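You operate a simulated robot arm through the tools that you are given. There is no shell and no other tool. Be economical: measure what you need, move in short steps, check, and stop when the job is done.

The job below is to be done with a simulated robot arm. You get a single attempt, and the scene is never put back.

JOB
Feed 3 caps into the strip and put it by the press.
Fine: at the window side press.

The check looks at the end state, three seconds after you hand in, the way a careful person would. Anything else that was tipped, shoved, dropped, spilled or broken makes it a failure. A push-on lid holds only when it is set on centred and level and pressed home; a screw cap is set on level and turned clockwise until tight.

ROBOT AND FRAMES
A 7-joint arm with a two-finger parallel gripper, fixed in place. Base frame: the origin is at the foot of the arm, x ahead of it, y to its left, z up; the work surface is at about z = 0.9. Lengths are in m, angles in degrees, forces in N, time in s.
Its first joint turns from -166.0 to 166.0 degrees. Payload 4.4 kg.
The tool frame sits at the grasp point between the pads (the TCP): z along the fingers, y along the line on which they close. The tips reach 0.023 m beyond it. The gripper opens to 0.094 m. The fingers are 0.038 m wide and 0.01 m thick; the gripper's body (0.054 by 0.096 m) begins 0.039 m behind the TCP.
Orientation is told as [roll, pitch, yaw] about the base's x, y, z axes, in that order, counted from this pose: with the fingers straight down and closing along the base's y, the tool's x points along the base's -x, its y along +y and its z along -z.

CONTROLS
- The arm moves only by the tool send_rows. Its arguments are lists of equal length, an entry for each row: "gripper": the closure in counts, from 0 (fully open) to 255 (shut); "slide": the shift along the tool's x, y, z in m, a list of three; "rotation": the turn, a rotation vector about the tool's x, y, z in degrees, a list of three. In form: {"gripper": [gripper, ...], "slide": [[dx, dy, dz], ...], "rotation": [[ax, ay, az], ...]}. A call has 1 to 8 rows; each row shifts and turns the commanded pose from where the row before left it, along the tool's axes as they then stand. Rows are played at 5 a second. More than 0.05 m and 8.6 degrees between two rows, or a gripper value outside its range, and nothing of the call is played. A pose out of reach is approached as far as the arm can. The call stops where the force on the tool passes 40 N (or 10 N more than at its start, if that is more) or the arm is blocked; 0.2 s more then pass. Each finger travels about 0.072 m/s and halts on what it meets, pressing with about 33 N; the grip force reading is that of the motor and also rises with nothing between the fingers. The clock runs only during rows and for 0.2 s after the last one: add rows that do not move to give the fingers time. It gives the time, the measured TCP pose, the force on the tool (base axes), the opening and the grip force at its end, in the units of the frame above (readings bear some noise).
- Cameras (640 x 400 px; columns grow to the right, rows downward): "scene" is fixed at [0.2192, -0.6505, 1.6931]; the picture's right is [0.92, -0.38, 0.00], its down [-0.17, -0.40, -0.90] and it looks along [0.34, 0.83, -0.44] (base axes); focal length 352 px, centre (320, 200). "wrist" rides on the gripper at [-0.039, 0, -0.044] in the tool frame; the picture's right is [0.00, -1.00, 0.00], its down [0.97, 0.00, -0.24] and it looks along [0.24, 0.00, 0.97] (tool axes); focal length 218 px, centre (320, 200). There is no depth. A picture from a camera that has moved, and an enlarged one, comes with that camera's place and axes in the base frame and with its lens.
- capture(camera): a new picture of that camera. It takes no simulated time.
- enlarge(camera, box): a new picture of the part [left, top, right, bottom] of that camera's present view, enlarged. It takes no simulated time.
- sign_off(): hands the job in; it is judged then, once.

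Work in short steps. Places have to be worked out from the pictures, the camera data and where the tool is seen: move nearer, look again, correct. Check each grasp and each placing, and mend what went wrong. You have 120 turns and 64 pictures in all, those below and enlarged ones among them. Open the gripper and draw the arm clear of the work before you hand the job in, unless the task says otherwise; then end with one line.

The tools are called after ">>>" as name(argument=value, ...) on one line, values as JSON. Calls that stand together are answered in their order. send_rows: Moves the arm, as the interface text tells. Its arguments: {"type":"object","properties":{"gripper":{"type":"array"},"slide":{"type":"array"},"rotation":{"type":"array"}},"required":["gripper","slide","rotation"]} The other tools are called the same way: capture (camera) takes a picture; enlarge (camera, box) takes an enlarged picture of a part of a camera's view; sign_off () hands the job in.

At the start:

```text
time_s: 0.0
position: [0.5656, 0.2409, 1.3632]
tcp_rot: [0.0, -0.2, 0.0]
ft_force: [0.3, 0.0, 0.5]
finger_gap: 0.0939
gripper_force: 0.0
```

scene: 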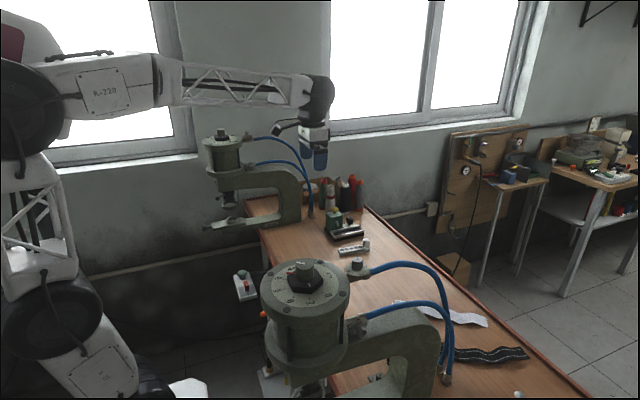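
wrist: 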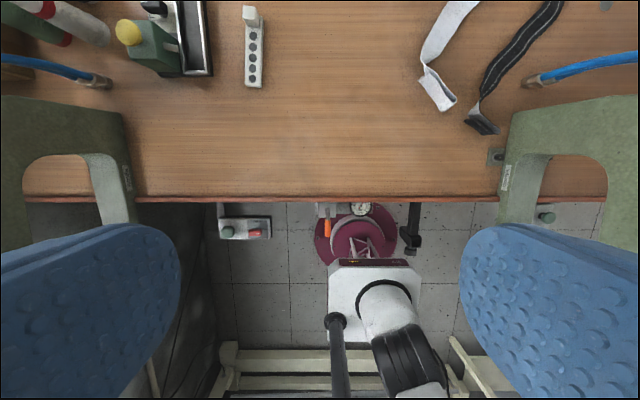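

The strip looks like the small white bar with holes on the bench. I'll look closer at it and at the area around the window side press.

>>> enlarge(camera="scene", box=[200, 120, 400, 280])

>>> enlarge(camera="wrist", box=[0, 0, 320, 200])

```text
2.50 times, centred on (300, 200) of scene
camera zoom: at [0.2192, -0.6505, 1.6931], right [0.92, -0.38, 0.0], down [-0.17, -0.4, -0.9], along [0.34, 0.83, -0.44], focal length 881 px, centre (370, 200)
```

zoom: 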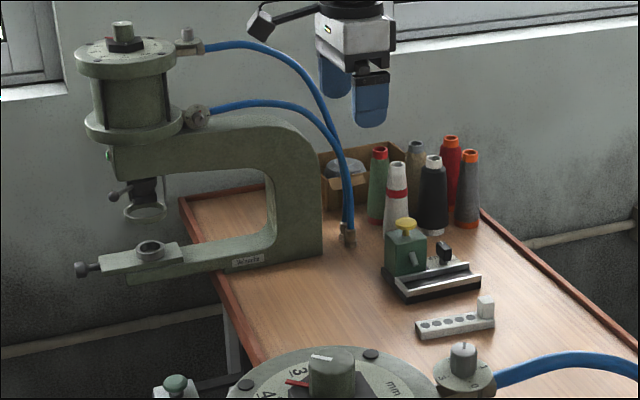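

```text
2.00 times, centred on (160, 100) of wrist
camera zoom: at [0.6052, 0.2388, 1.407], right [0.0, -1.0, 0.0], down [-0.97, 0.0, 0.24], along [-0.24, 0.0, -0.97], focal length 436 px, centre (640, 400)
```

zoom: 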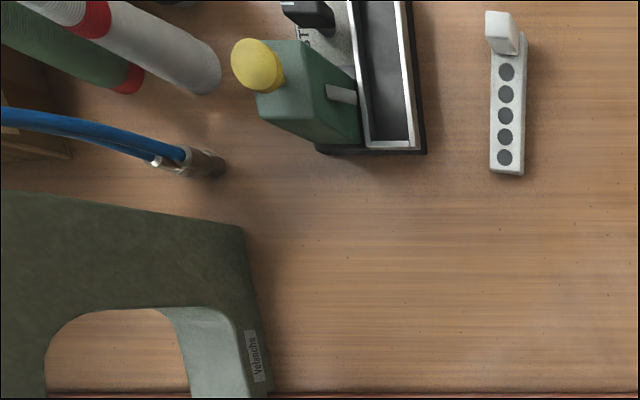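

The green unit with the yellow button looks like a cap feeder, with a channel that the strip sits in. I'll move above it for a closer look.

>>> send_rows(gripper=[0, 0, 0, 0, 0, 0, 0, 0], slide=[[-0.04, 0, 0], [-0.04, 0.02, 0.01], [-0.03, 0.03, 0.02], [-0.03, 0.03, 0.02], [-0.02, 0.03, 0.02], [-0.02, 0.03, 0.02], [-0.02, 0.03, 0.02], [-0.01, 0.02, 0.01]], rotation=[[0, 0, 0], [0, 0, 0], [0, 0, 0], [0, 0, 0], [0, 0, 0], [0, 0, 0], [0, 0, 0], [0, 0, 0]])

>>> capture(camera="wrist")

```text
time_s: 1.8
position: [0.7747, 0.4308, 1.2439]
tcp_rot: [-0.1, 0.0, 0.1]
ft_force: [-0.2, -0.6, 0.6]
finger_gap: 0.0941
gripper_force: 0.0
```

```text
59 pictures are left
camera wrist: at [0.8144, 0.4293, 1.2879], right [0.0, -1.0, 0.0], down [-0.97, 0.0, 0.24], along [-0.24, 0.0, -0.97], focal length 218 px, centre (320, 200)
```

wrist: 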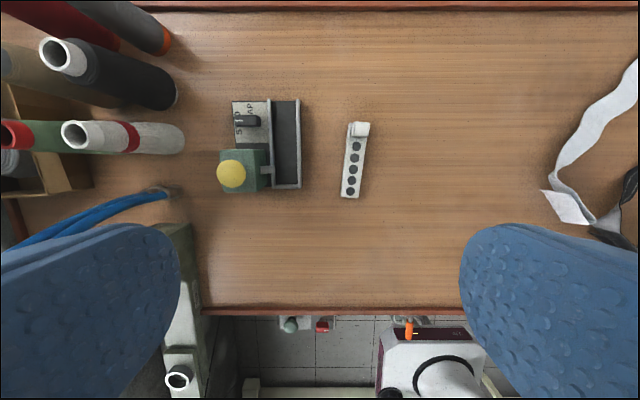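

>>> enlarge(camera="wrist", box=[200, 80, 392, 200])

>>> enlarge(camera="scene", box=[310, 190, 390, 260])

```text
3.33 times, centred on (296, 140) of wrist
camera zoom: at [0.8144, 0.4293, 1.2879], right [0.0, -1.0, 0.0], down [-0.97, 0.0, 0.24], along [-0.24, 0.0, -0.97], focal length 728 px, centre (400, 400)
```

zoom: 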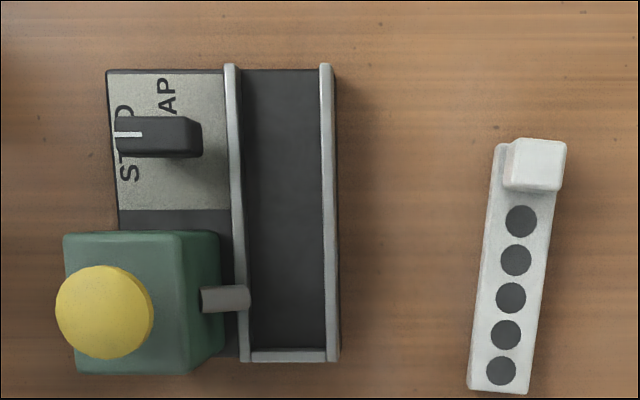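

```text
5.71 times, centred on (350, 225) of scene
camera zoom: at [0.2192, -0.6505, 1.6931], right [0.92, -0.38, 0.0], down [-0.17, -0.4, -0.9], along [0.34, 0.83, -0.44], focal length 2014 px, centre (149, 57)
```

zoom: 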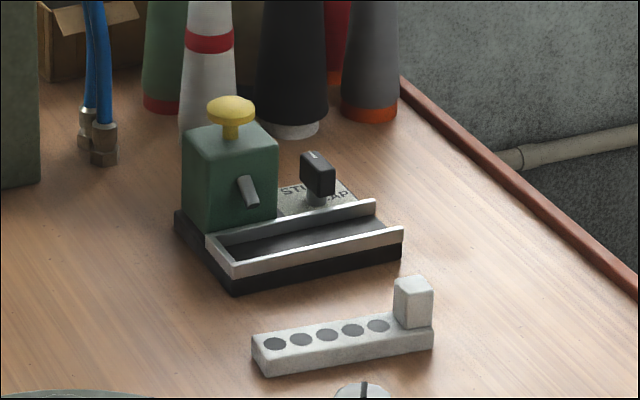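

The selector knob's mark points at STUD, and CAP is 90° clockwise from it. The knob is close to the reach limit, so I'll move towards it at a safe height, test the reach and look again.

>>> send_rows(gripper=[0, 0, 0, 0], slide=[[-0.02, 0.02, 0.03], [-0.02, 0.03, 0.03], [-0.02, 0.03, 0.03], [-0.02, 0.025, 0.025]], rotation=[[0, 0, 0], [0, 0, 0], [0, 0, 0], [0, 0, 0]])

>>> capture(camera="wrist")

```text
time_s: 2.8
position: [0.8566, 0.535, 1.1332]
tcp_rot: [0.1, -0.2, 0.0]
ft_force: [0.1, 0.0, 1.4]
finger_gap: 0.0941
gripper_force: 0.1
```

```text
56 pictures are left
camera wrist: at [0.8954, 0.5337, 1.1761], right [0.0, -1.0, 0.0], down [-0.97, 0.0, 0.24], along [-0.24, 0.0, -0.97], focal length 218 px, centre (320, 200)
```

wrist: 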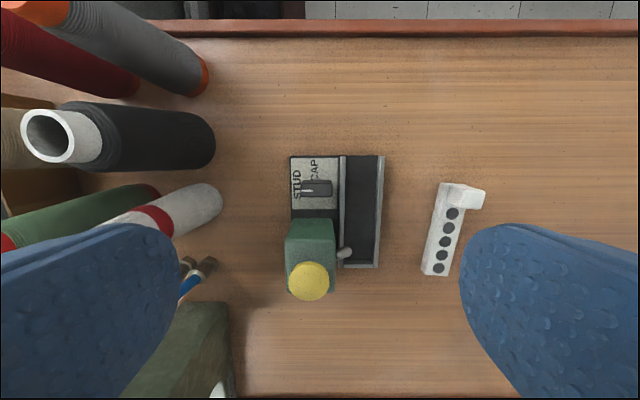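

>>> enlarge(camera="wrist", box=[240, 140, 432, 310])

```text
2.35 times, centred on (336, 225) of wrist
camera zoom: at [0.8954, 0.5337, 1.1761], right [0.0, -1.0, 0.0], down [-0.97, 0.0, 0.24], along [-0.24, 0.0, -0.97], focal length 514 px, centre (282, 141)
```

zoom: 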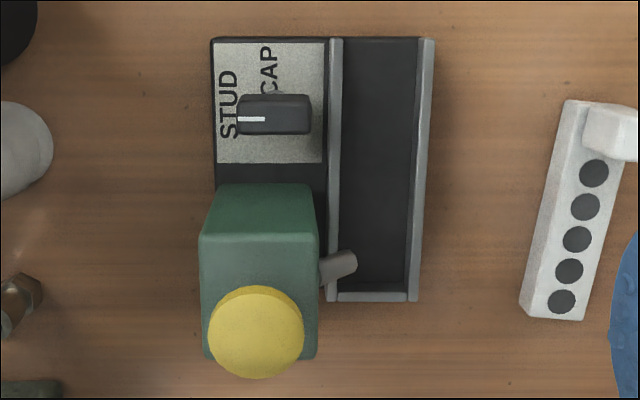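

Triangulating from both pictures puts the knob at about (0.850, 0.537) with its top at z 0.952. The button top is at (0.780, 0.543, 1.008). I'll centre over the knob and yaw +90° so the fingers close on its flats.

>>> send_rows(gripper=[40, 80, 80, 80, 80, 80, 80, 80], slide=[[0.0066, 0.002, 0], [0, 0, 0], [0, 0, 0], [0, 0, 0], [0, 0, 0], [0, 0, 0], [0, 0, 0], [0, 0, 0]], rotation=[[0, 0, -8.5], [0, 0, -8.5], [0, 0, -8.5], [0, 0, -8.5], [0, 0, -8.5], [0, 0, -8.5], [0, 0, -8.5], [0, 0, -8.5]])

>>> send_rows(gripper=[80, 80, 80, 80], slide=[[0, 0, 0.03], [0, 0, 0.03], [0, 0, 0.02], [0, 0, 0]], rotation=[[0, 0, -8], [0, 0, -8], [0, 0, -6], [0, 0, 0]])

>>> capture(camera="wrist")

```text
time_s: 4.6
position: [0.8481, 0.5372, 1.1292]
tcp_rot: [0.0, 0.0, 68.1]
ft_force: [-0.1, -0.4, 0.1]
finger_gap: 0.0642
gripper_force: 0.1
```

```text
time_s: 5.6
position: [0.8486, 0.5367, 1.0483]
tcp_rot: [0.1, -0.1, 90.0]
ft_force: [-0.6, -0.6, -0.8]
finger_gap: 0.0645
gripper_force: 0.0
```

```text
54 pictures are left
camera wrist: at [0.8499, 0.5739, 1.0917], right [1.0, 0.0, 0.0], down [0.0, -0.97, 0.24], along [0.0, -0.24, -0.97], focal length 218 px, centre (320, 200)
```

wrist: 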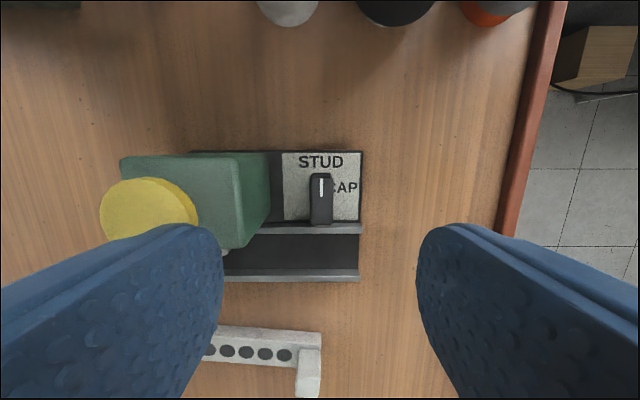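

The knob sits at x≈0.850. The gap to the green box is narrow, so I'll close partway to about 36 mm and then descend to z≈0.962.

>>> send_rows(gripper=[155, 155, 155, 155, 155, 155, 155], slide=[[-0.002, -0.0015, 0], [0, 0, 0], [0, 0, 0.03], [0, 0, 0.02], [0, 0, 0.02], [0, 0, 0.016], [0, 0, 0]], rotation=[[0, 0, 0], [0, 0, 0], [0, 0, 0], [0, 0, 0], [0, 0, 0], [0, 0, 0], [0, 0, 0]])

>>> capture(camera="wrist")

```text
time_s: 7.2
position: [0.8506, 0.5376, 0.963]
tcp_rot: [0.0, 0.0, 90.0]
ft_force: [0.7, -0.4, -0.5]
finger_gap: 0.0366
gripper_force: 0.0
```

```text
53 pictures are left
camera wrist: at [0.8522, 0.5765, 1.0068], right [1.0, 0.0, 0.0], down [0.0, -0.97, 0.24], along [0.0, -0.24, -0.97], focal length 218 px, centre (320, 200)
```

wrist: 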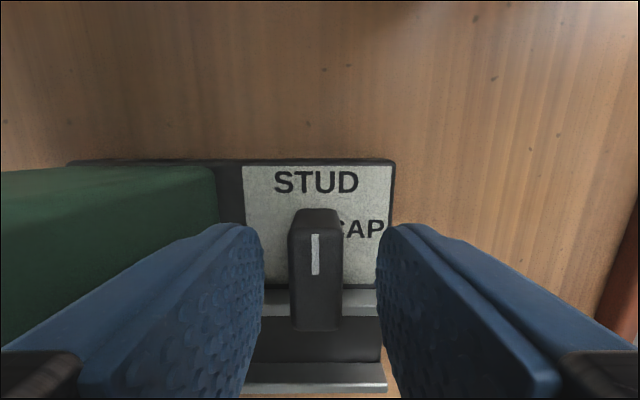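

The knob is between the fingers, so I'll close on it.

>>> send_rows(gripper=[200, 220, 230, 230], slide=[[0, 0, 0], [0, 0, 0], [0, 0, 0], [0, 0, 0]], rotation=[[0, 0, 0], [0, 0, 0], [0, 0, 0], [0, 0, 0]])

```text
time_s: 8.2
position: [0.8514, 0.5384, 0.9616]
tcp_rot: [0.0, 0.0, 90.0]
ft_force: [-11.5, 1.4, 0.7]
finger_gap: 0.0159
gripper_force: 33.3
```

It's gripped at 15.9 mm with some sideways load. I'll ease 1 mm towards -x and turn clockwise seen from above.

>>> send_rows(gripper=[230, 230, 230, 230, 230, 230, 230], slide=[[0, 0.001, 0], [0, 0, 0], [0, 0, 0], [0, 0, 0], [0, 0, 0], [0, 0, 0], [0, 0, 0]], rotation=[[0, 0, 0], [0, 0, 8], [0, 0, 8], [0, 0, 8], [0, 0, 8], [0, 0, 8], [0, 0, 8]])

>>> capture(camera="wrist")

```text
time_s: 9.8
position: [0.8496, 0.5384, 0.9631]
tcp_rot: [0.0, -0.1, 41.8]
ft_force: [-1.3, -14.2, 6.5]
finger_gap: 0.0159
gripper_force: 33.5
```

```text
52 pictures are left
camera wrist: at [0.8795, 0.5636, 1.0064], right [0.67, -0.75, 0.0], down [-0.72, -0.65, 0.24], along [-0.18, -0.16, -0.97], focal length 218 px, centre (320, 200)
```

wrist: 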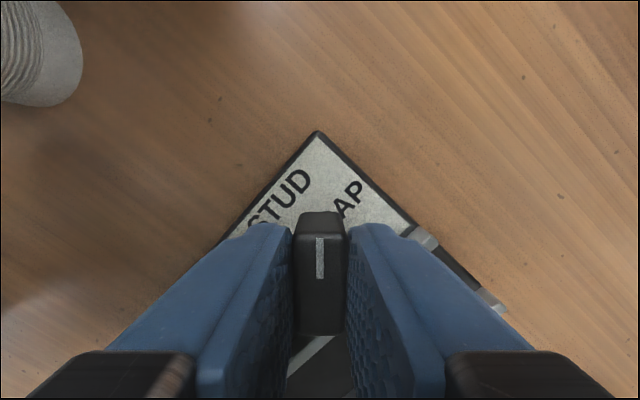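

The knob turns with the gripper. I'll shift slightly towards -y to ease the load and finish the 90°.

>>> send_rows(gripper=[230, 230, 230, 230, 230, 230, 230], slide=[[0.001, -0.0011, 0], [0, 0, 0], [0, 0, 0], [0, 0, 0], [0, 0, 0], [0, 0, 0], [0, 0, 0]], rotation=[[0, 0, 0], [0, 0, 8], [0, 0, 8], [0, 0, 8], [0, 0, 8], [0, 0, 8], [0, 0, 2]])

>>> capture(camera="wrist")

```text
time_s: 11.4
position: [0.8489, 0.5379, 0.9618]
tcp_rot: [0.0, 0.1, -0.1]
ft_force: [-5.6, -1.7, 0.1]
finger_gap: 0.0158
gripper_force: 33.1
```

```text
51 pictures are left
camera wrist: at [0.8891, 0.5363, 1.0061], right [0.0, -1.0, 0.0], down [-0.97, 0.0, 0.24], along [-0.24, 0.0, -0.97], focal length 218 px, centre (320, 200)
```

wrist: 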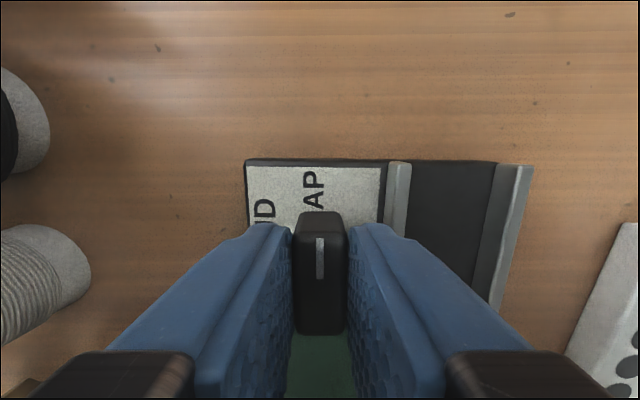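

The knob now points at CAP. I'll release it, rise and move over towards the strip for a look.

>>> send_rows(gripper=[155, 155, 155, 100, 40, 0, 0, 0], slide=[[0, 0, 0], [0, 0, 0], [0, 0, -0.04], [0, 0, -0.05], [0, 0, -0.04], [0.01, -0.05, 0], [0.01, -0.05, 0], [0.01, -0.04, 0]], rotation=[[0, 0, 0], [0, 0, 0], [0, 0, 0], [0, 0, 0], [0, 0, 0], [0, 0, 0], [0, 0, 0], [0, 0, 0]])

>>> capture(camera="wrist")

```text
refused: row 6 steps farther than a row can; nothing moved
```

```text
50 pictures are left
camera wrist: at [0.8891, 0.5363, 1.0061], right [0.0, -1.0, 0.0], down [-0.97, 0.0, 0.24], along [-0.24, 0.0, -0.97], focal length 218 px, centre (320, 200)
```

wrist: 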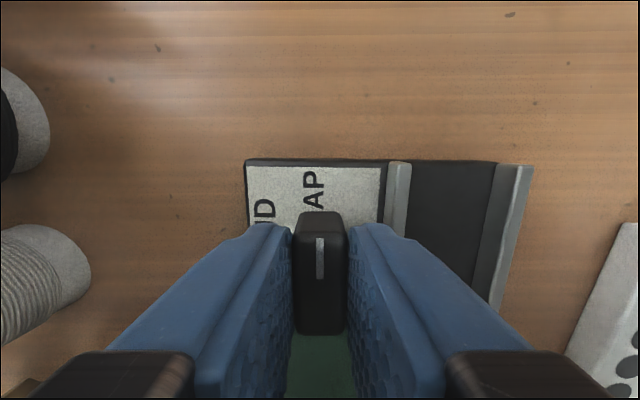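

A step was slightly too long and the call was refused, so nothing moved. I'll resend with smaller steps.

>>> send_rows(gripper=[155, 155, 155, 100, 40, 0, 0, 0], slide=[[0, 0, 0], [0, 0, 0], [0, 0, -0.04], [0, 0, -0.045], [0, 0, -0.04], [0.008, -0.045, 0], [0.008, -0.045, 0], [0.008, -0.045, 0]], rotation=[[0, 0, 0], [0, 0, 0], [0, 0, 0], [0, 0, 0], [0, 0, 0], [0, 0, 0], [0, 0, 0], [0, 0, 0]])

>>> enlarge(camera="wrist", box=[160, 100, 480, 300])

```text
time_s: 13.2
position: [0.8261, 0.4041, 1.0887]
tcp_rot: [-0.1, 0.0, 0.0]
ft_force: [-0.4, -1.2, -0.6]
finger_gap: 0.0938
gripper_force: 0.1
```

```text
2.00 times, centred on (320, 200) of wrist
camera zoom: at [0.8661, 0.4023, 1.1318], right [0.0, -1.0, 0.0], down [-0.97, 0.0, 0.24], along [-0.24, 0.0, -0.97], focal length 436 px, centre (320, 200)
```

zoom: 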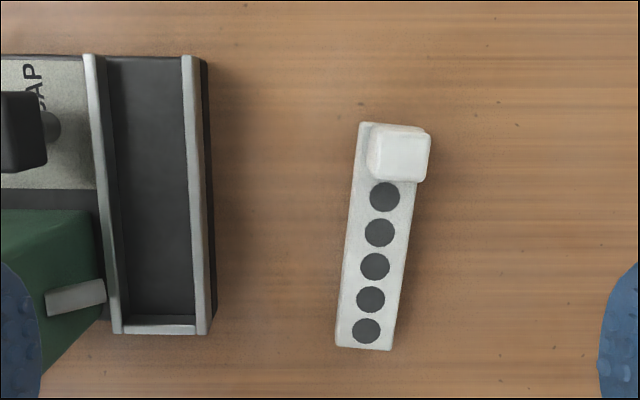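

The block's top centre is about (0.839, 0.3655, 0.935). The strip is yawed about -5.4°, is 125 mm long, and has 5 holes at 19 mm pitch. I'll position above the block with matching yaw and check.

>>> send_rows(gripper=[60, 110, 110, 110, 110], slide=[[-0.013, -0.038, 0], [0, 0, 0.03], [0, 0, 0.03], [0, 0, 0.03], [0, 0, 0.013]], rotation=[[0, 0, 5.4], [0, 0, 0], [0, 0, 0], [0, 0, 0], [0, 0, 0]])

>>> capture(camera="wrist")

>>> enlarge(camera="scene", box=[310, 200, 390, 260])

```text
time_s: 14.4
position: [0.8389, 0.3655, 0.9842]
tcp_rot: [0.0, 0.1, -5.4]
ft_force: [1.0, -0.1, 0.1]
finger_gap: 0.0534
gripper_force: 0.0
```

```text
48 pictures are left
camera wrist: at [0.8784, 0.3602, 1.0276], right [-0.09, -1.0, 0.0], down [-0.97, 0.09, 0.24], along [-0.24, 0.02, -0.97], focal length 218 px, centre (320, 200)
```

wrist: 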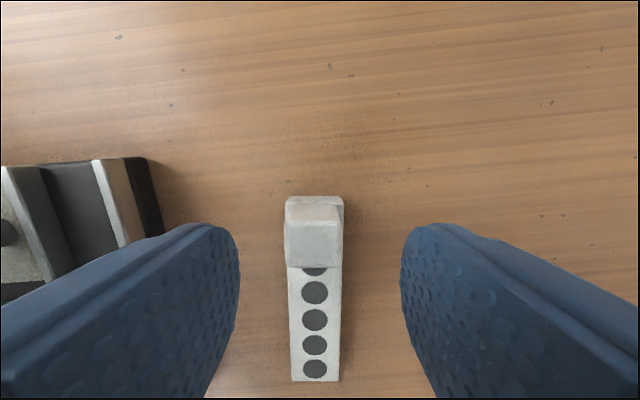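

```text
6.67 times, centred on (350, 230) of scene
camera zoom: at [0.2192, -0.6505, 1.6931], right [0.92, -0.38, 0.0], down [-0.17, -0.4, -0.9], along [0.34, 0.83, -0.44], focal length 2350 px, centre (120, 0)
```

zoom: 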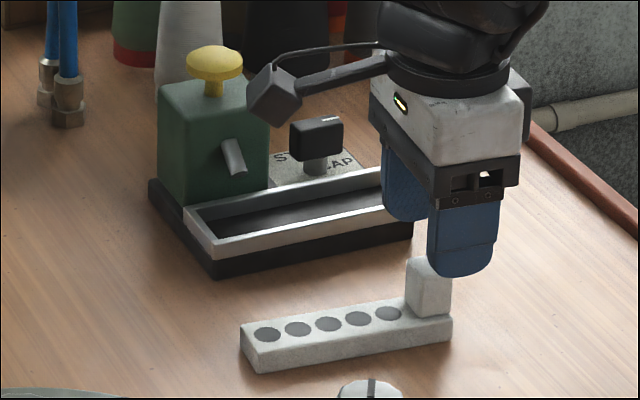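

The alignment is good, with the block about 2 mm to +y. I'll shift, descend to z≈0.945 and close.

>>> send_rows(gripper=[110, 110, 110, 150, 190, 220, 220], slide=[[0, 0.002, 0.02], [0, 0, 0.019], [0, 0, 0], [0, 0, 0], [0, 0, 0], [0, 0, 0], [0, 0, 0]], rotation=[[0, 0, 0], [0, 0, 0], [0, 0, 0], [0, 0, 0], [0, 0, 0], [0, 0, 0], [0, 0, 0]])

>>> enlarge(camera="scene", box=[310, 200, 390, 260])

```text
time_s: 16.0
position: [0.8387, 0.3649, 0.9442]
tcp_rot: [0.1, 0.1, -5.4]
ft_force: [0.2, -0.4, 0.4]
finger_gap: 0.0235
gripper_force: 33.0
```

```text
6.67 times, centred on (350, 230) of scene
camera zoom: at [0.2192, -0.6505, 1.6931], right [0.92, -0.38, 0.0], down [-0.17, -0.4, -0.9], along [0.34, 0.83, -0.44], focal length 2350 px, centre (120, 0)
```

zoom: 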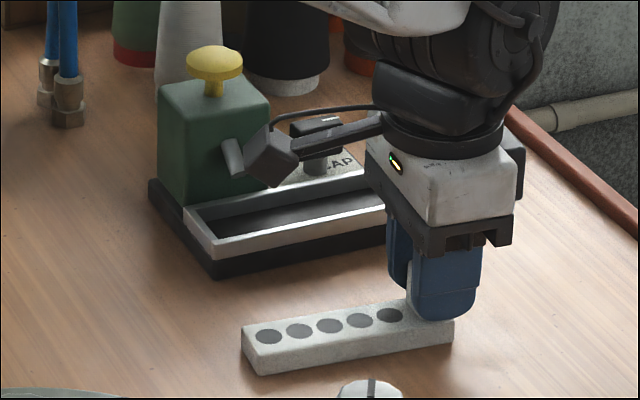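

The block is gripped at 23.5 mm. I'll lift it, straighten the yaw to the channel (about -1.3°), move out to x≈0.895 and then over the channel at y≈0.484.

>>> send_rows(gripper=[220, 220, 220, 220, 220, 220, 220, 220], slide=[[0, 0, -0.03], [0, 0, -0.03], [-0.027, 0, 0], [-0.0263, 0, 0], [0, 0.04, 0], [0, 0.04, 0], [0, 0.04, 0], [0, 0, 0]], rotation=[[0, 0, 0], [0, 0, -4.1], [0, 0, 0], [0, 0, 0], [0, 0, 0], [0, 0, 0], [0, 0, 0], [0, 0, 0]])

>>> capture(camera="wrist")

>>> enlarge(camera="scene", box=[310, 190, 406, 250])

```text
time_s: 17.8
position: [0.8936, 0.4883, 1.0075]
tcp_rot: [0.0, 0.0, -1.4]
ft_force: [-0.4, 0.6, 0.1]
finger_gap: 0.013
gripper_force: 0.0
```

```text
45 pictures are left
camera wrist: at [0.933, 0.4855, 1.0502], right [-0.02, -1.0, 0.0], down [-0.97, 0.02, 0.24], along [-0.24, 0.01, -0.97], focal length 218 px, centre (320, 200)
```

wrist: 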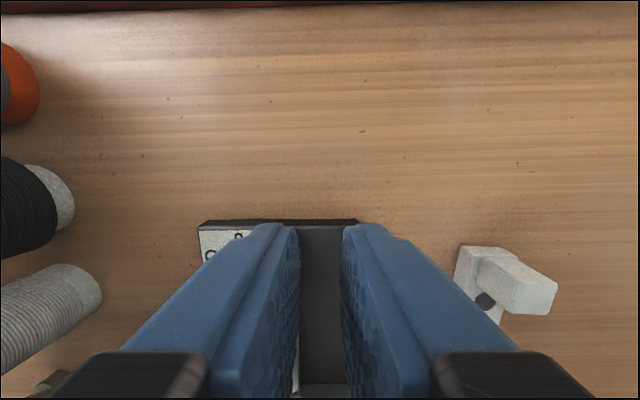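

```text
6.67 times, centred on (358, 220) of scene
camera zoom: at [0.2192, -0.6505, 1.6931], right [0.92, -0.38, 0.0], down [-0.17, -0.4, -0.9], along [0.34, 0.83, -0.44], focal length 2350 px, centre (67, 67)
```

zoom: 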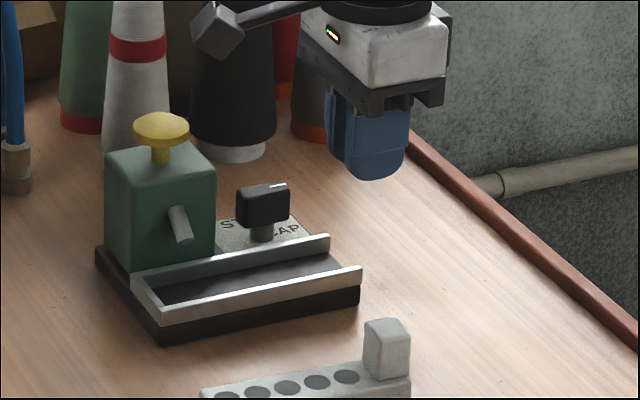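

The block slipped out: the gap is 13 mm and the strip is still upright on the bench. I'll go back and look at it for a deeper grasp.

>>> send_rows(gripper=[220, 160, 110, 80, 80], slide=[[0, -0.04, -0.01], [0, -0.04, -0.01], [0, -0.04, 0], [0.03, 0, 0], [0.025, 0, 0]], rotation=[[0, 0, 0], [0, 0, 0], [0, 0, 0], [0, 0, 0], [0, 0, 0]])

>>> capture(camera="wrist")

>>> enlarge(camera="wrist", box=[240, 180, 400, 300])

>>> enlarge(camera="scene", box=[330, 220, 390, 260])

```text
time_s: 19.0
position: [0.8382, 0.3649, 1.0263]
tcp_rot: [0.0, -0.1, -1.2]
ft_force: [0.0, 0.6, 0.6]
finger_gap: 0.0646
gripper_force: 0.1
```

```text
43 pictures are left
camera wrist: at [0.8774, 0.3638, 1.0703], right [-0.02, -1.0, 0.0], down [-0.97, 0.02, 0.24], along [-0.24, 0.01, -0.97], focal length 218 px, centre (320, 200)
```

wrist: 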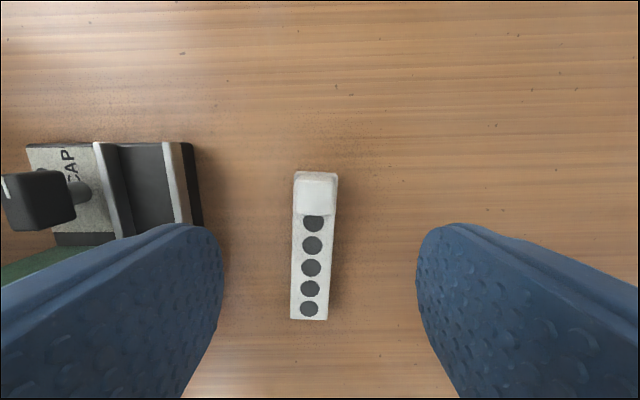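

```text
3.33 times, centred on (320, 240) of wrist
camera zoom: at [0.8774, 0.3638, 1.0703], right [-0.02, -1.0, 0.0], down [-0.97, 0.02, 0.24], along [-0.24, 0.01, -0.97], focal length 728 px, centre (320, 67)
```

zoom: 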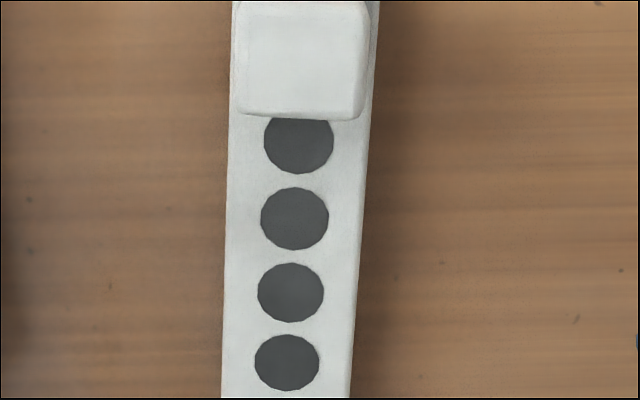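

```text
10.00 times, centred on (360, 240) of scene
camera zoom: at [0.2192, -0.6505, 1.6931], right [0.92, -0.38, 0.0], down [-0.17, -0.4, -0.9], along [0.34, 0.83, -0.44], focal length 3525 px, centre (-80, -200)
```

zoom: 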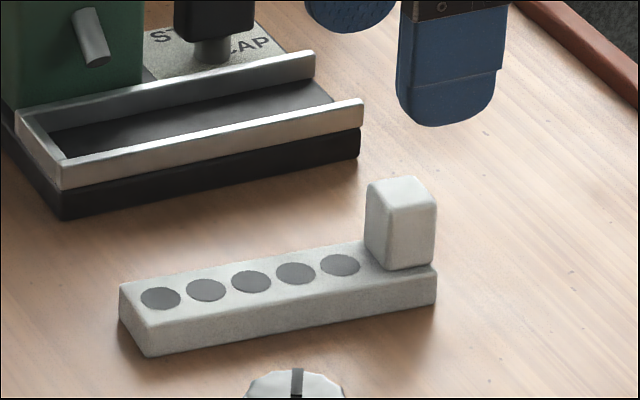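

The strip shifted about 8 mm in +x, so my earlier grip sat too near the block's edge. The block centre is now about (0.847, 0.367), so I'll realign there.

>>> send_rows(gripper=[90, 110, 110, 110], slide=[[-0.0088, 0.002, 0], [0, 0, 0.03], [0, 0, 0.024], [0, 0, 0]], rotation=[[0, 0, 4], [0, 0, 0], [0, 0, 0], [0, 0, 0]])

>>> capture(camera="wrist")

>>> enlarge(camera="scene", box=[330, 210, 394, 250])

```text
time_s: 20.0
position: [0.8465, 0.3677, 0.9741]
tcp_rot: [0.0, -0.1, -5.4]
ft_force: [0.6, 0.3, 0.9]
finger_gap: 0.0536
gripper_force: 0.2
```

```text
40 pictures are left
camera wrist: at [0.8866, 0.3629, 1.0166], right [-0.09, -1.0, 0.0], down [-0.97, 0.09, 0.24], along [-0.24, 0.02, -0.97], focal length 218 px, centre (320, 200)
```

wrist: 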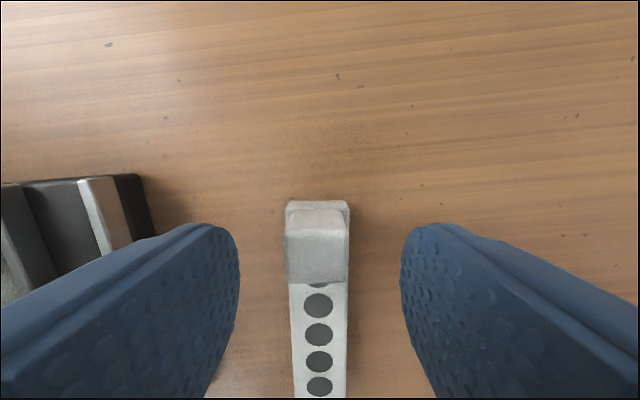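

```text
10.00 times, centred on (362, 230) of scene
camera zoom: at [0.2192, -0.6505, 1.6931], right [0.92, -0.38, 0.0], down [-0.17, -0.4, -0.9], along [0.34, 0.83, -0.44], focal length 3525 px, centre (-100, -100)
```

zoom: 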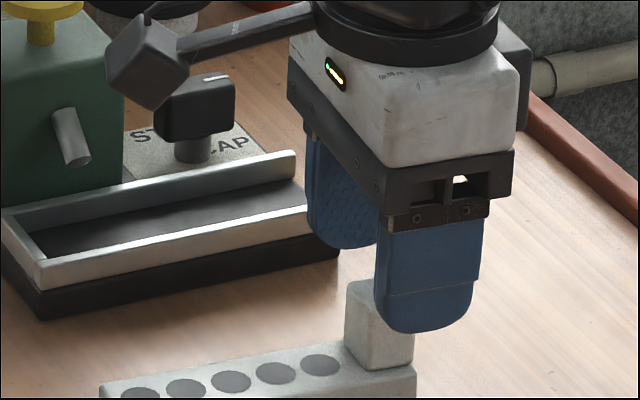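

It's centred on the block. I'll descend to z≈0.9415 and close fully.

>>> send_rows(gripper=[110, 110, 110, 170, 220, 255, 255, 255], slide=[[0, 0.0005, 0.02], [0, 0, 0.0125], [0, 0, 0], [0, 0, 0], [0, 0, 0], [0, 0, 0], [0, 0, 0], [0, 0, 0]], rotation=[[0, 0, 0], [0, 0, 0], [0, 0, 0], [0, 0, 0], [0, 0, 0], [0, 0, 0], [0, 0, 0], [0, 0, 0]])

>>> send_rows(gripper=[255, 255, 255], slide=[[0, 0, -0.01], [0, 0, -0.01], [0, 0, 0]], rotation=[[0, 0, 0], [0, 0, 0], [0, 0, 0]])

>>> capture(camera="wrist")

>>> enlarge(camera="scene", box=[330, 220, 394, 260])

```text
time_s: 21.8
position: [0.8461, 0.3684, 0.9398]
tcp_rot: [0.0, -0.1, -5.4]
ft_force: [-0.9, 0.3, 1.2]
finger_gap: 0.0236
gripper_force: 33.4
```

```text
time_s: 22.6
position: [0.8455, 0.3682, 0.9602]
tcp_rot: [0.0, 0.0, -5.4]
ft_force: [-0.1, 0.5, -0.4]
finger_gap: 0.0234
gripper_force: 33.0
```

```text
38 pictures are left
camera wrist: at [0.8858, 0.3638, 1.0035], right [-0.09, -1.0, 0.0], down [-0.97, 0.09, 0.24], along [-0.24, 0.02, -0.97], focal length 218 px, centre (320, 200)
```

wrist: 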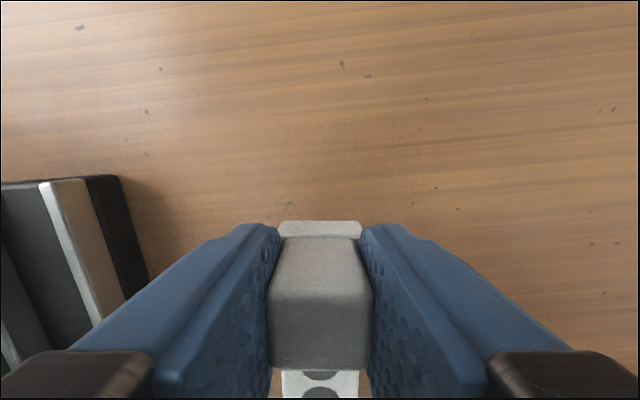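

```text
10.00 times, centred on (362, 240) of scene
camera zoom: at [0.2192, -0.6505, 1.6931], right [0.92, -0.38, 0.0], down [-0.17, -0.4, -0.9], along [0.34, 0.83, -0.44], focal length 3525 px, centre (-100, -200)
```

zoom: 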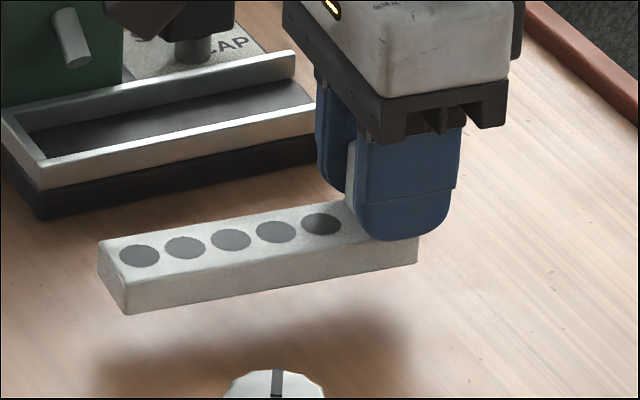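

It's lifted and held level. I'll raise it more, straighten the yaw, go out to x≈0.90, then across over the channel with gentle steps.

>>> send_rows(gripper=[255, 255, 255, 255, 255, 255], slide=[[0, 0, -0.015], [0, 0, -0.015], [0, 0, -0.01], [-0.02, 0, 0], [-0.02, 0, 0], [-0.014, 0, 0]], rotation=[[0, 0, 0], [0, 0, -2.1], [0, 0, -2], [0, 0, 0], [0, 0, 0], [0, 0, 0]])

>>> send_rows(gripper=[255, 255, 255, 255, 255, 255], slide=[[0, 0.02, 0], [0, 0.03, 0], [0, 0.03, 0], [0, 0.025, 0], [0, 0.0127, 0], [0, 0, 0]], rotation=[[0, 0, 0], [0, 0, 0], [0, 0, 0], [0, 0, 0], [0, 0, 0], [0, 0, 0]])

>>> capture(camera="wrist")

>>> enlarge(camera="scene", box=[320, 205, 400, 255])

```text
time_s: 24.0
position: [0.8992, 0.3678, 0.9996]
tcp_rot: [0.0, -0.1, -1.1]
ft_force: [0.5, 0.1, -1.0]
finger_gap: 0.0233
gripper_force: 33.5
```

```text
time_s: 25.4
position: [0.9023, 0.485, 1.0015]
tcp_rot: [-0.1, 0.0, -1.2]
ft_force: [-0.8, 1.2, -1.1]
finger_gap: 0.0235
gripper_force: 32.9
```

```text
36 pictures are left
camera wrist: at [0.9423, 0.4833, 1.0443], right [-0.02, -1.0, 0.0], down [-0.97, 0.02, 0.24], along [-0.24, 0.01, -0.97], focal length 218 px, centre (320, 200)
```

wrist: 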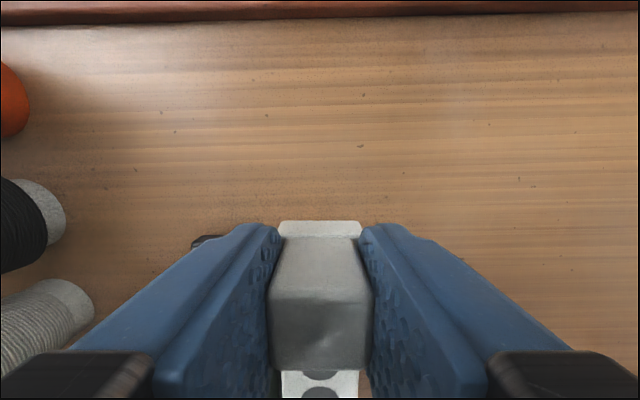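

```text
8.00 times, centred on (360, 230) of scene
camera zoom: at [0.2192, -0.6505, 1.6931], right [0.92, -0.38, 0.0], down [-0.17, -0.4, -0.9], along [0.34, 0.83, -0.44], focal length 2820 px, centre (0, -40)
```

zoom: 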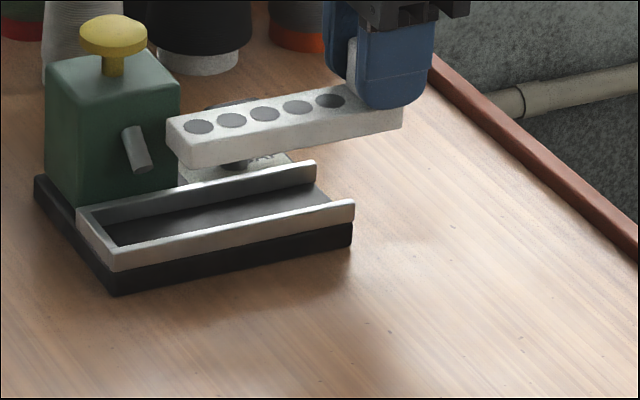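

The strip is aligned above the channel and the near end is clear of the spout. I'll lower it to just above the rails and check.

>>> send_rows(gripper=[255, 255, 255], slide=[[0, 0, 0.015], [0, 0, 0.013], [0, 0, 0]], rotation=[[0, 0, 0], [0, 0, 0], [0, 0, 0]])

>>> enlarge(camera="scene", box=[322, 210, 386, 250])

```text
time_s: 26.2
position: [0.9013, 0.4846, 0.9732]
tcp_rot: [0.0, -0.1, -1.2]
ft_force: [-0.7, -0.1, -0.8]
finger_gap: 0.0236
gripper_force: 33.0
```

```text
10.00 times, centred on (354, 230) of scene
camera zoom: at [0.2192, -0.6505, 1.6931], right [0.92, -0.38, 0.0], down [-0.17, -0.4, -0.9], along [0.34, 0.83, -0.44], focal length 3525 px, centre (-20, -100)
```

zoom: 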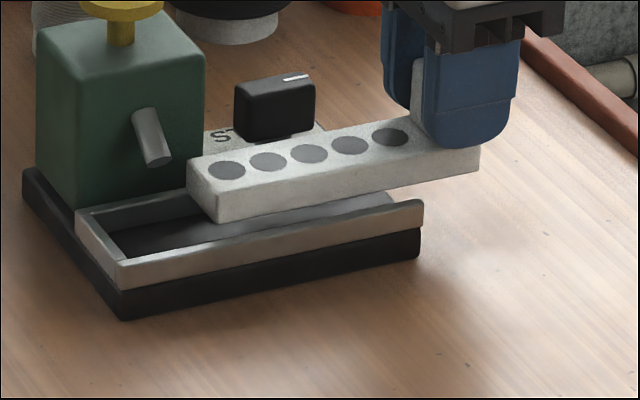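

It's level and clear of both rails. I'll lower in small steps to the floor of the channel.

>>> send_rows(gripper=[255, 255, 255, 255, 255, 255], slide=[[0, 0, 0.004], [0, 0, 0.004], [0, 0, 0.003], [0, 0, 0.002], [0, 0, 0.002], [0, 0, 0]], rotation=[[0, 0, 0], [0, 0, 0], [0, 0, 0], [0, 0, 0], [0, 0, 0], [0, 0, 0]])

>>> enlarge(camera="scene", box=[322, 210, 386, 250])

```text
time_s: 27.6
position: [0.9036, 0.4837, 0.956]
tcp_rot: [-0.1, 0.0, -1.2]
ft_force: [-0.4, 0.2, -0.3]
finger_gap: 0.0234
gripper_force: 33.0
```

```text
10.00 times, centred on (354, 230) of scene
camera zoom: at [0.2192, -0.6505, 1.6931], right [0.92, -0.38, 0.0], down [-0.17, -0.4, -0.9], along [0.34, 0.83, -0.44], focal length 3525 px, centre (-20, -100)
```

zoom: 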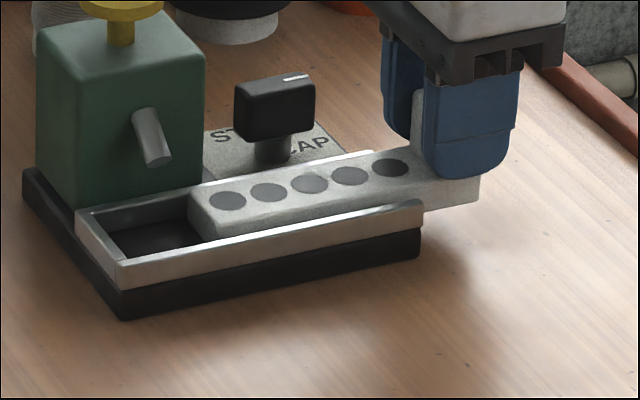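

It's inside the rails with no floor contact yet. I'll keep lowering a little.

>>> send_rows(gripper=[255, 255, 255], slide=[[0, 0, 0.0015], [0, 0, 0.0015], [0, 0, 0]], rotation=[[0, 0, 0], [0, 0, 0], [0, 0, 0]])

```text
time_s: 28.4
position: [0.9032, 0.4863, 0.9562]
tcp_rot: [0.2, -0.3, -1.3]
ft_force: [5.3, -4.1, 25.1]
finger_gap: 0.0234
gripper_force: 33.2
```

The floor is at TCP z≈0.956. I'll back off 2.5 mm and slide towards -x under the spout.

>>> send_rows(gripper=[255, 255, 255, 255, 255, 255], slide=[[0, 0, -0.0025], [0.01, 0, 0], [0.01, 0, 0], [0.01, 0, 0], [0.006, 0, 0], [0, 0, 0]], rotation=[[0, 0, 0], [0, 0, 0], [0, 0, 0], [0, 0, 0], [0, 0, 0], [0, 0, 0]])

>>> enlarge(camera="scene", box=[322, 210, 386, 250])

```text
time_s: 29.8
position: [0.8671, 0.487, 0.9558]
tcp_rot: [0.0, 0.0, -1.3]
ft_force: [4.2, -1.3, 14.0]
finger_gap: 0.0236
gripper_force: 33.1
```

```text
10.00 times, centred on (354, 230) of scene
camera zoom: at [0.2192, -0.6505, 1.6931], right [0.92, -0.38, 0.0], down [-0.17, -0.4, -0.9], along [0.34, 0.83, -0.44], focal length 3525 px, centre (-20, -100)
```

zoom: 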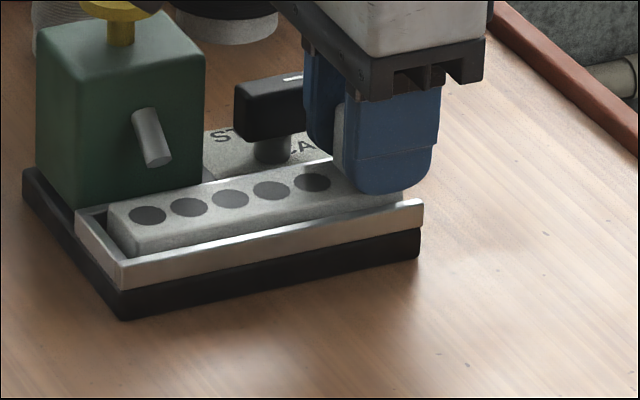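

It's almost home. I'll push the last millimetres against the end wall.

>>> send_rows(gripper=[255, 255, 255, 255, 255], slide=[[0.004, 0, -0.0008], [0.003, 0, 0], [0.002, 0, 0], [0.002, 0, 0], [0, 0, 0]], rotation=[[0, 0, 0], [0, 0, 0], [0, 0, 0], [0, 0, 0], [0, 0, 0]])

>>> enlarge(camera="scene", box=[322, 210, 386, 250])

```text
time_s: 31.0
position: [0.8556, 0.4865, 0.9562]
tcp_rot: [0.0, 0.1, -1.2]
ft_force: [7.0, -1.0, -0.8]
finger_gap: 0.0233
gripper_force: 33.1
```

```text
10.00 times, centred on (354, 230) of scene
camera zoom: at [0.2192, -0.6505, 1.6931], right [0.92, -0.38, 0.0], down [-0.17, -0.4, -0.9], along [0.34, 0.83, -0.44], focal length 3525 px, centre (-20, -100)
```

zoom: 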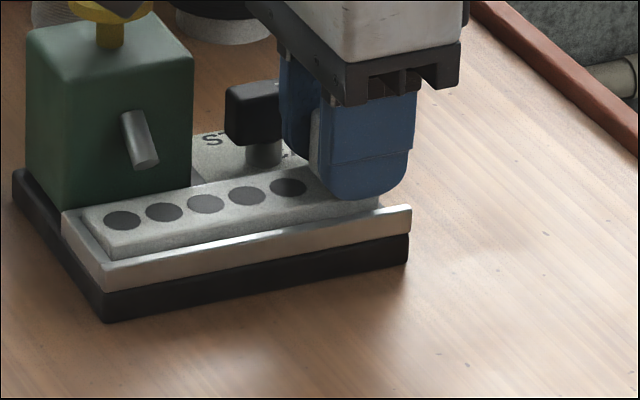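

The strip is against the wall, and the feeder itself slid about 5 mm. I'll release gently, because the knob is close to one finger, then rise and inspect.

>>> send_rows(gripper=[200, 150, 135, 135, 135, 135], slide=[[0, 0, 0], [0, 0, 0], [0, 0, 0], [0, 0, -0.03], [0, 0, -0.04], [0, 0, -0.045]], rotation=[[0, 0, 0], [0, 0, 0], [0, 0, 0], [0, 0, 0], [0, 0, 0], [0, 0, 0]])

>>> enlarge(camera="wrist", box=[220, 160, 420, 300])

```text
time_s: 32.4
position: [0.8533, 0.4882, 1.0695]
tcp_rot: [0.1, 0.1, -1.3]
ft_force: [-1.6, 0.0, -0.6]
finger_gap: 0.0443
gripper_force: 0.1
```

```text
2.86 times, centred on (320, 230) of wrist
camera zoom: at [0.894, 0.4857, 1.1137], right [-0.02, -1.0, 0.0], down [-0.97, 0.02, 0.24], along [-0.24, 0.0, -0.97], focal length 624 px, centre (320, 114)
```

zoom: 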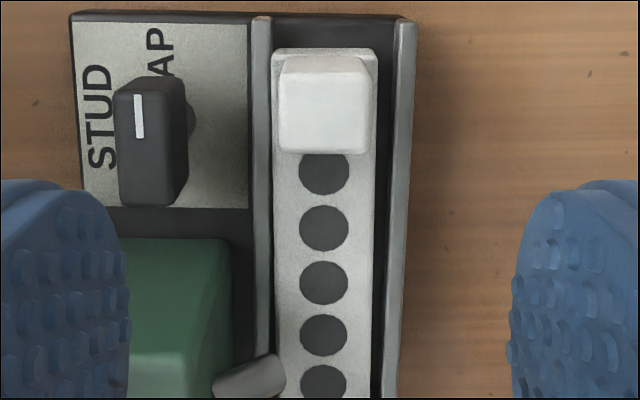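

The strip is seated and the knob is on CAP. I'll close the fingers and move above the yellow button.

>>> send_rows(gripper=[200, 255, 255, 255, 255], slide=[[0, 0, -0.02], [0.04, 0.0, 0], [0.04, 0.028, 0], [0, 0.028, 0.0], [0, 0, 0.02]], rotation=[[0, 0, 0], [0, 0, 0], [0, 0, 0], [0, 0, 0], [0, 0, 0]])

>>> capture(camera="wrist")

>>> enlarge(camera="scene", box=[306, 200, 386, 250])

```text
time_s: 33.6
position: [0.7749, 0.5455, 1.07]
tcp_rot: [0.0, -0.2, -1.1]
ft_force: [0.5, 0.0, -0.1]
finger_gap: 0.0
gripper_force: 32.6
```

```text
29 pictures are left
camera wrist: at [0.8148, 0.5431, 1.1157], right [-0.02, -1.0, 0.0], down [-0.97, 0.02, 0.24], along [-0.24, 0.01, -0.97], focal length 218 px, centre (320, 200)
```

wrist: 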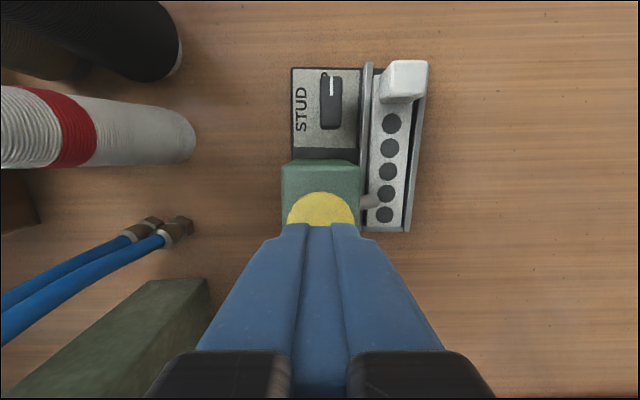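

```text
8.00 times, centred on (346, 225) of scene
camera zoom: at [0.2192, -0.6505, 1.6931], right [0.92, -0.38, 0.0], down [-0.17, -0.4, -0.9], along [0.34, 0.83, -0.44], focal length 2820 px, centre (112, 0)
```

zoom: 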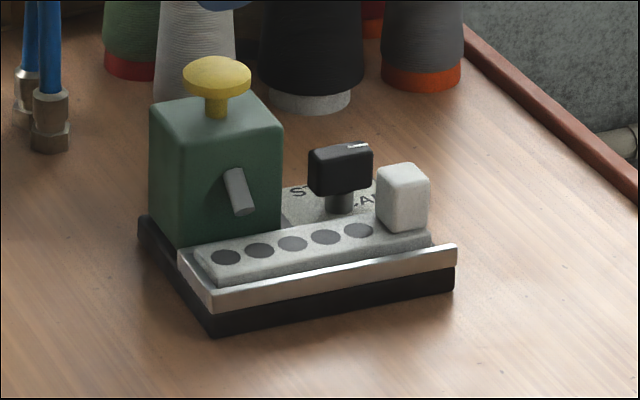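

The button is centred under the fingertips. I'll press down gradually.

>>> send_rows(gripper=[255, 255, 255, 255, 255], slide=[[0, -0.001, 0.02], [0, 0, 0.015], [0, 0, 0.004], [0, 0, 0.003], [0, 0, 0.003]], rotation=[[0, 0, 0], [0, 0, 0], [0, 0, 0], [0, 0, 0], [0, 0, 0]])

>>> enlarge(camera="scene", box=[306, 200, 386, 250])

```text
time_s: 34.8
position: [0.7759, 0.5451, 1.0252]
tcp_rot: [0.0, -0.2, -1.2]
ft_force: [-0.8, 1.5, 3.3]
finger_gap: 0.0002
gripper_force: 32.9
```

```text
8.00 times, centred on (346, 225) of scene
camera zoom: at [0.2192, -0.6505, 1.6931], right [0.92, -0.38, 0.0], down [-0.17, -0.4, -0.9], along [0.34, 0.83, -0.44], focal length 2820 px, centre (112, 0)
```

zoom: 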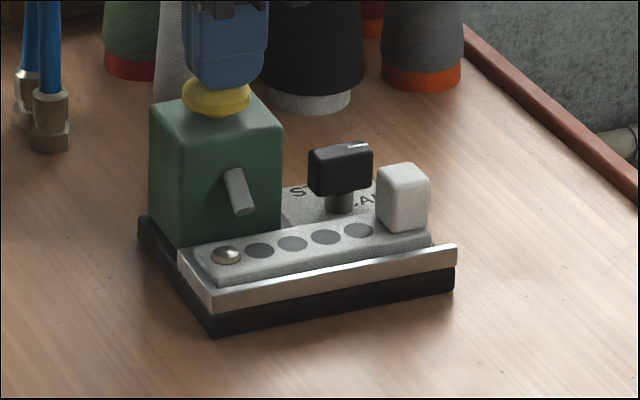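

One cap landed in the first hole. I'll raise clear and check before pressing again.

>>> send_rows(gripper=[255, 255, 255], slide=[[0, 0, -0.01], [0, 0, -0.01], [0, 0, 0]], rotation=[[0, 0, 0], [0, 0, 0], [0, 0, 0]])

>>> send_rows(gripper=[255, 255, 255, 255], slide=[[0, 0, 0.01], [0, 0, 0.006], [0, 0, 0.004], [0, 0, 0]], rotation=[[0, 0, 0], [0, 0, 0], [0, 0, 0], [0, 0, 0]])

>>> enlarge(camera="scene", box=[306, 200, 386, 250])

```text
time_s: 35.6
position: [0.777, 0.5437, 1.046]
tcp_rot: [-0.1, 0.0, -1.2]
ft_force: [-1.0, 0.0, -0.1]
finger_gap: 0.0
gripper_force: 33.1
```

```text
time_s: 36.6
position: [0.777, 0.5434, 1.0269]
tcp_rot: [0.0, -0.1, -1.3]
ft_force: [0.8, 1.2, 2.5]
finger_gap: 0.0
gripper_force: 32.9
```

```text
8.00 times, centred on (346, 225) of scene
camera zoom: at [0.2192, -0.6505, 1.6931], right [0.92, -0.38, 0.0], down [-0.17, -0.4, -0.9], along [0.34, 0.83, -0.44], focal length 2820 px, centre (112, 0)
```

zoom: 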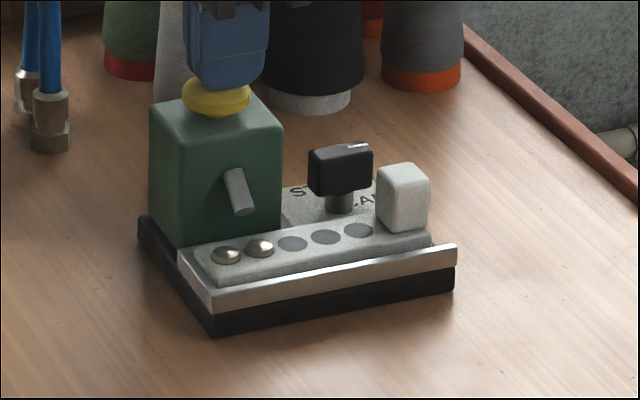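

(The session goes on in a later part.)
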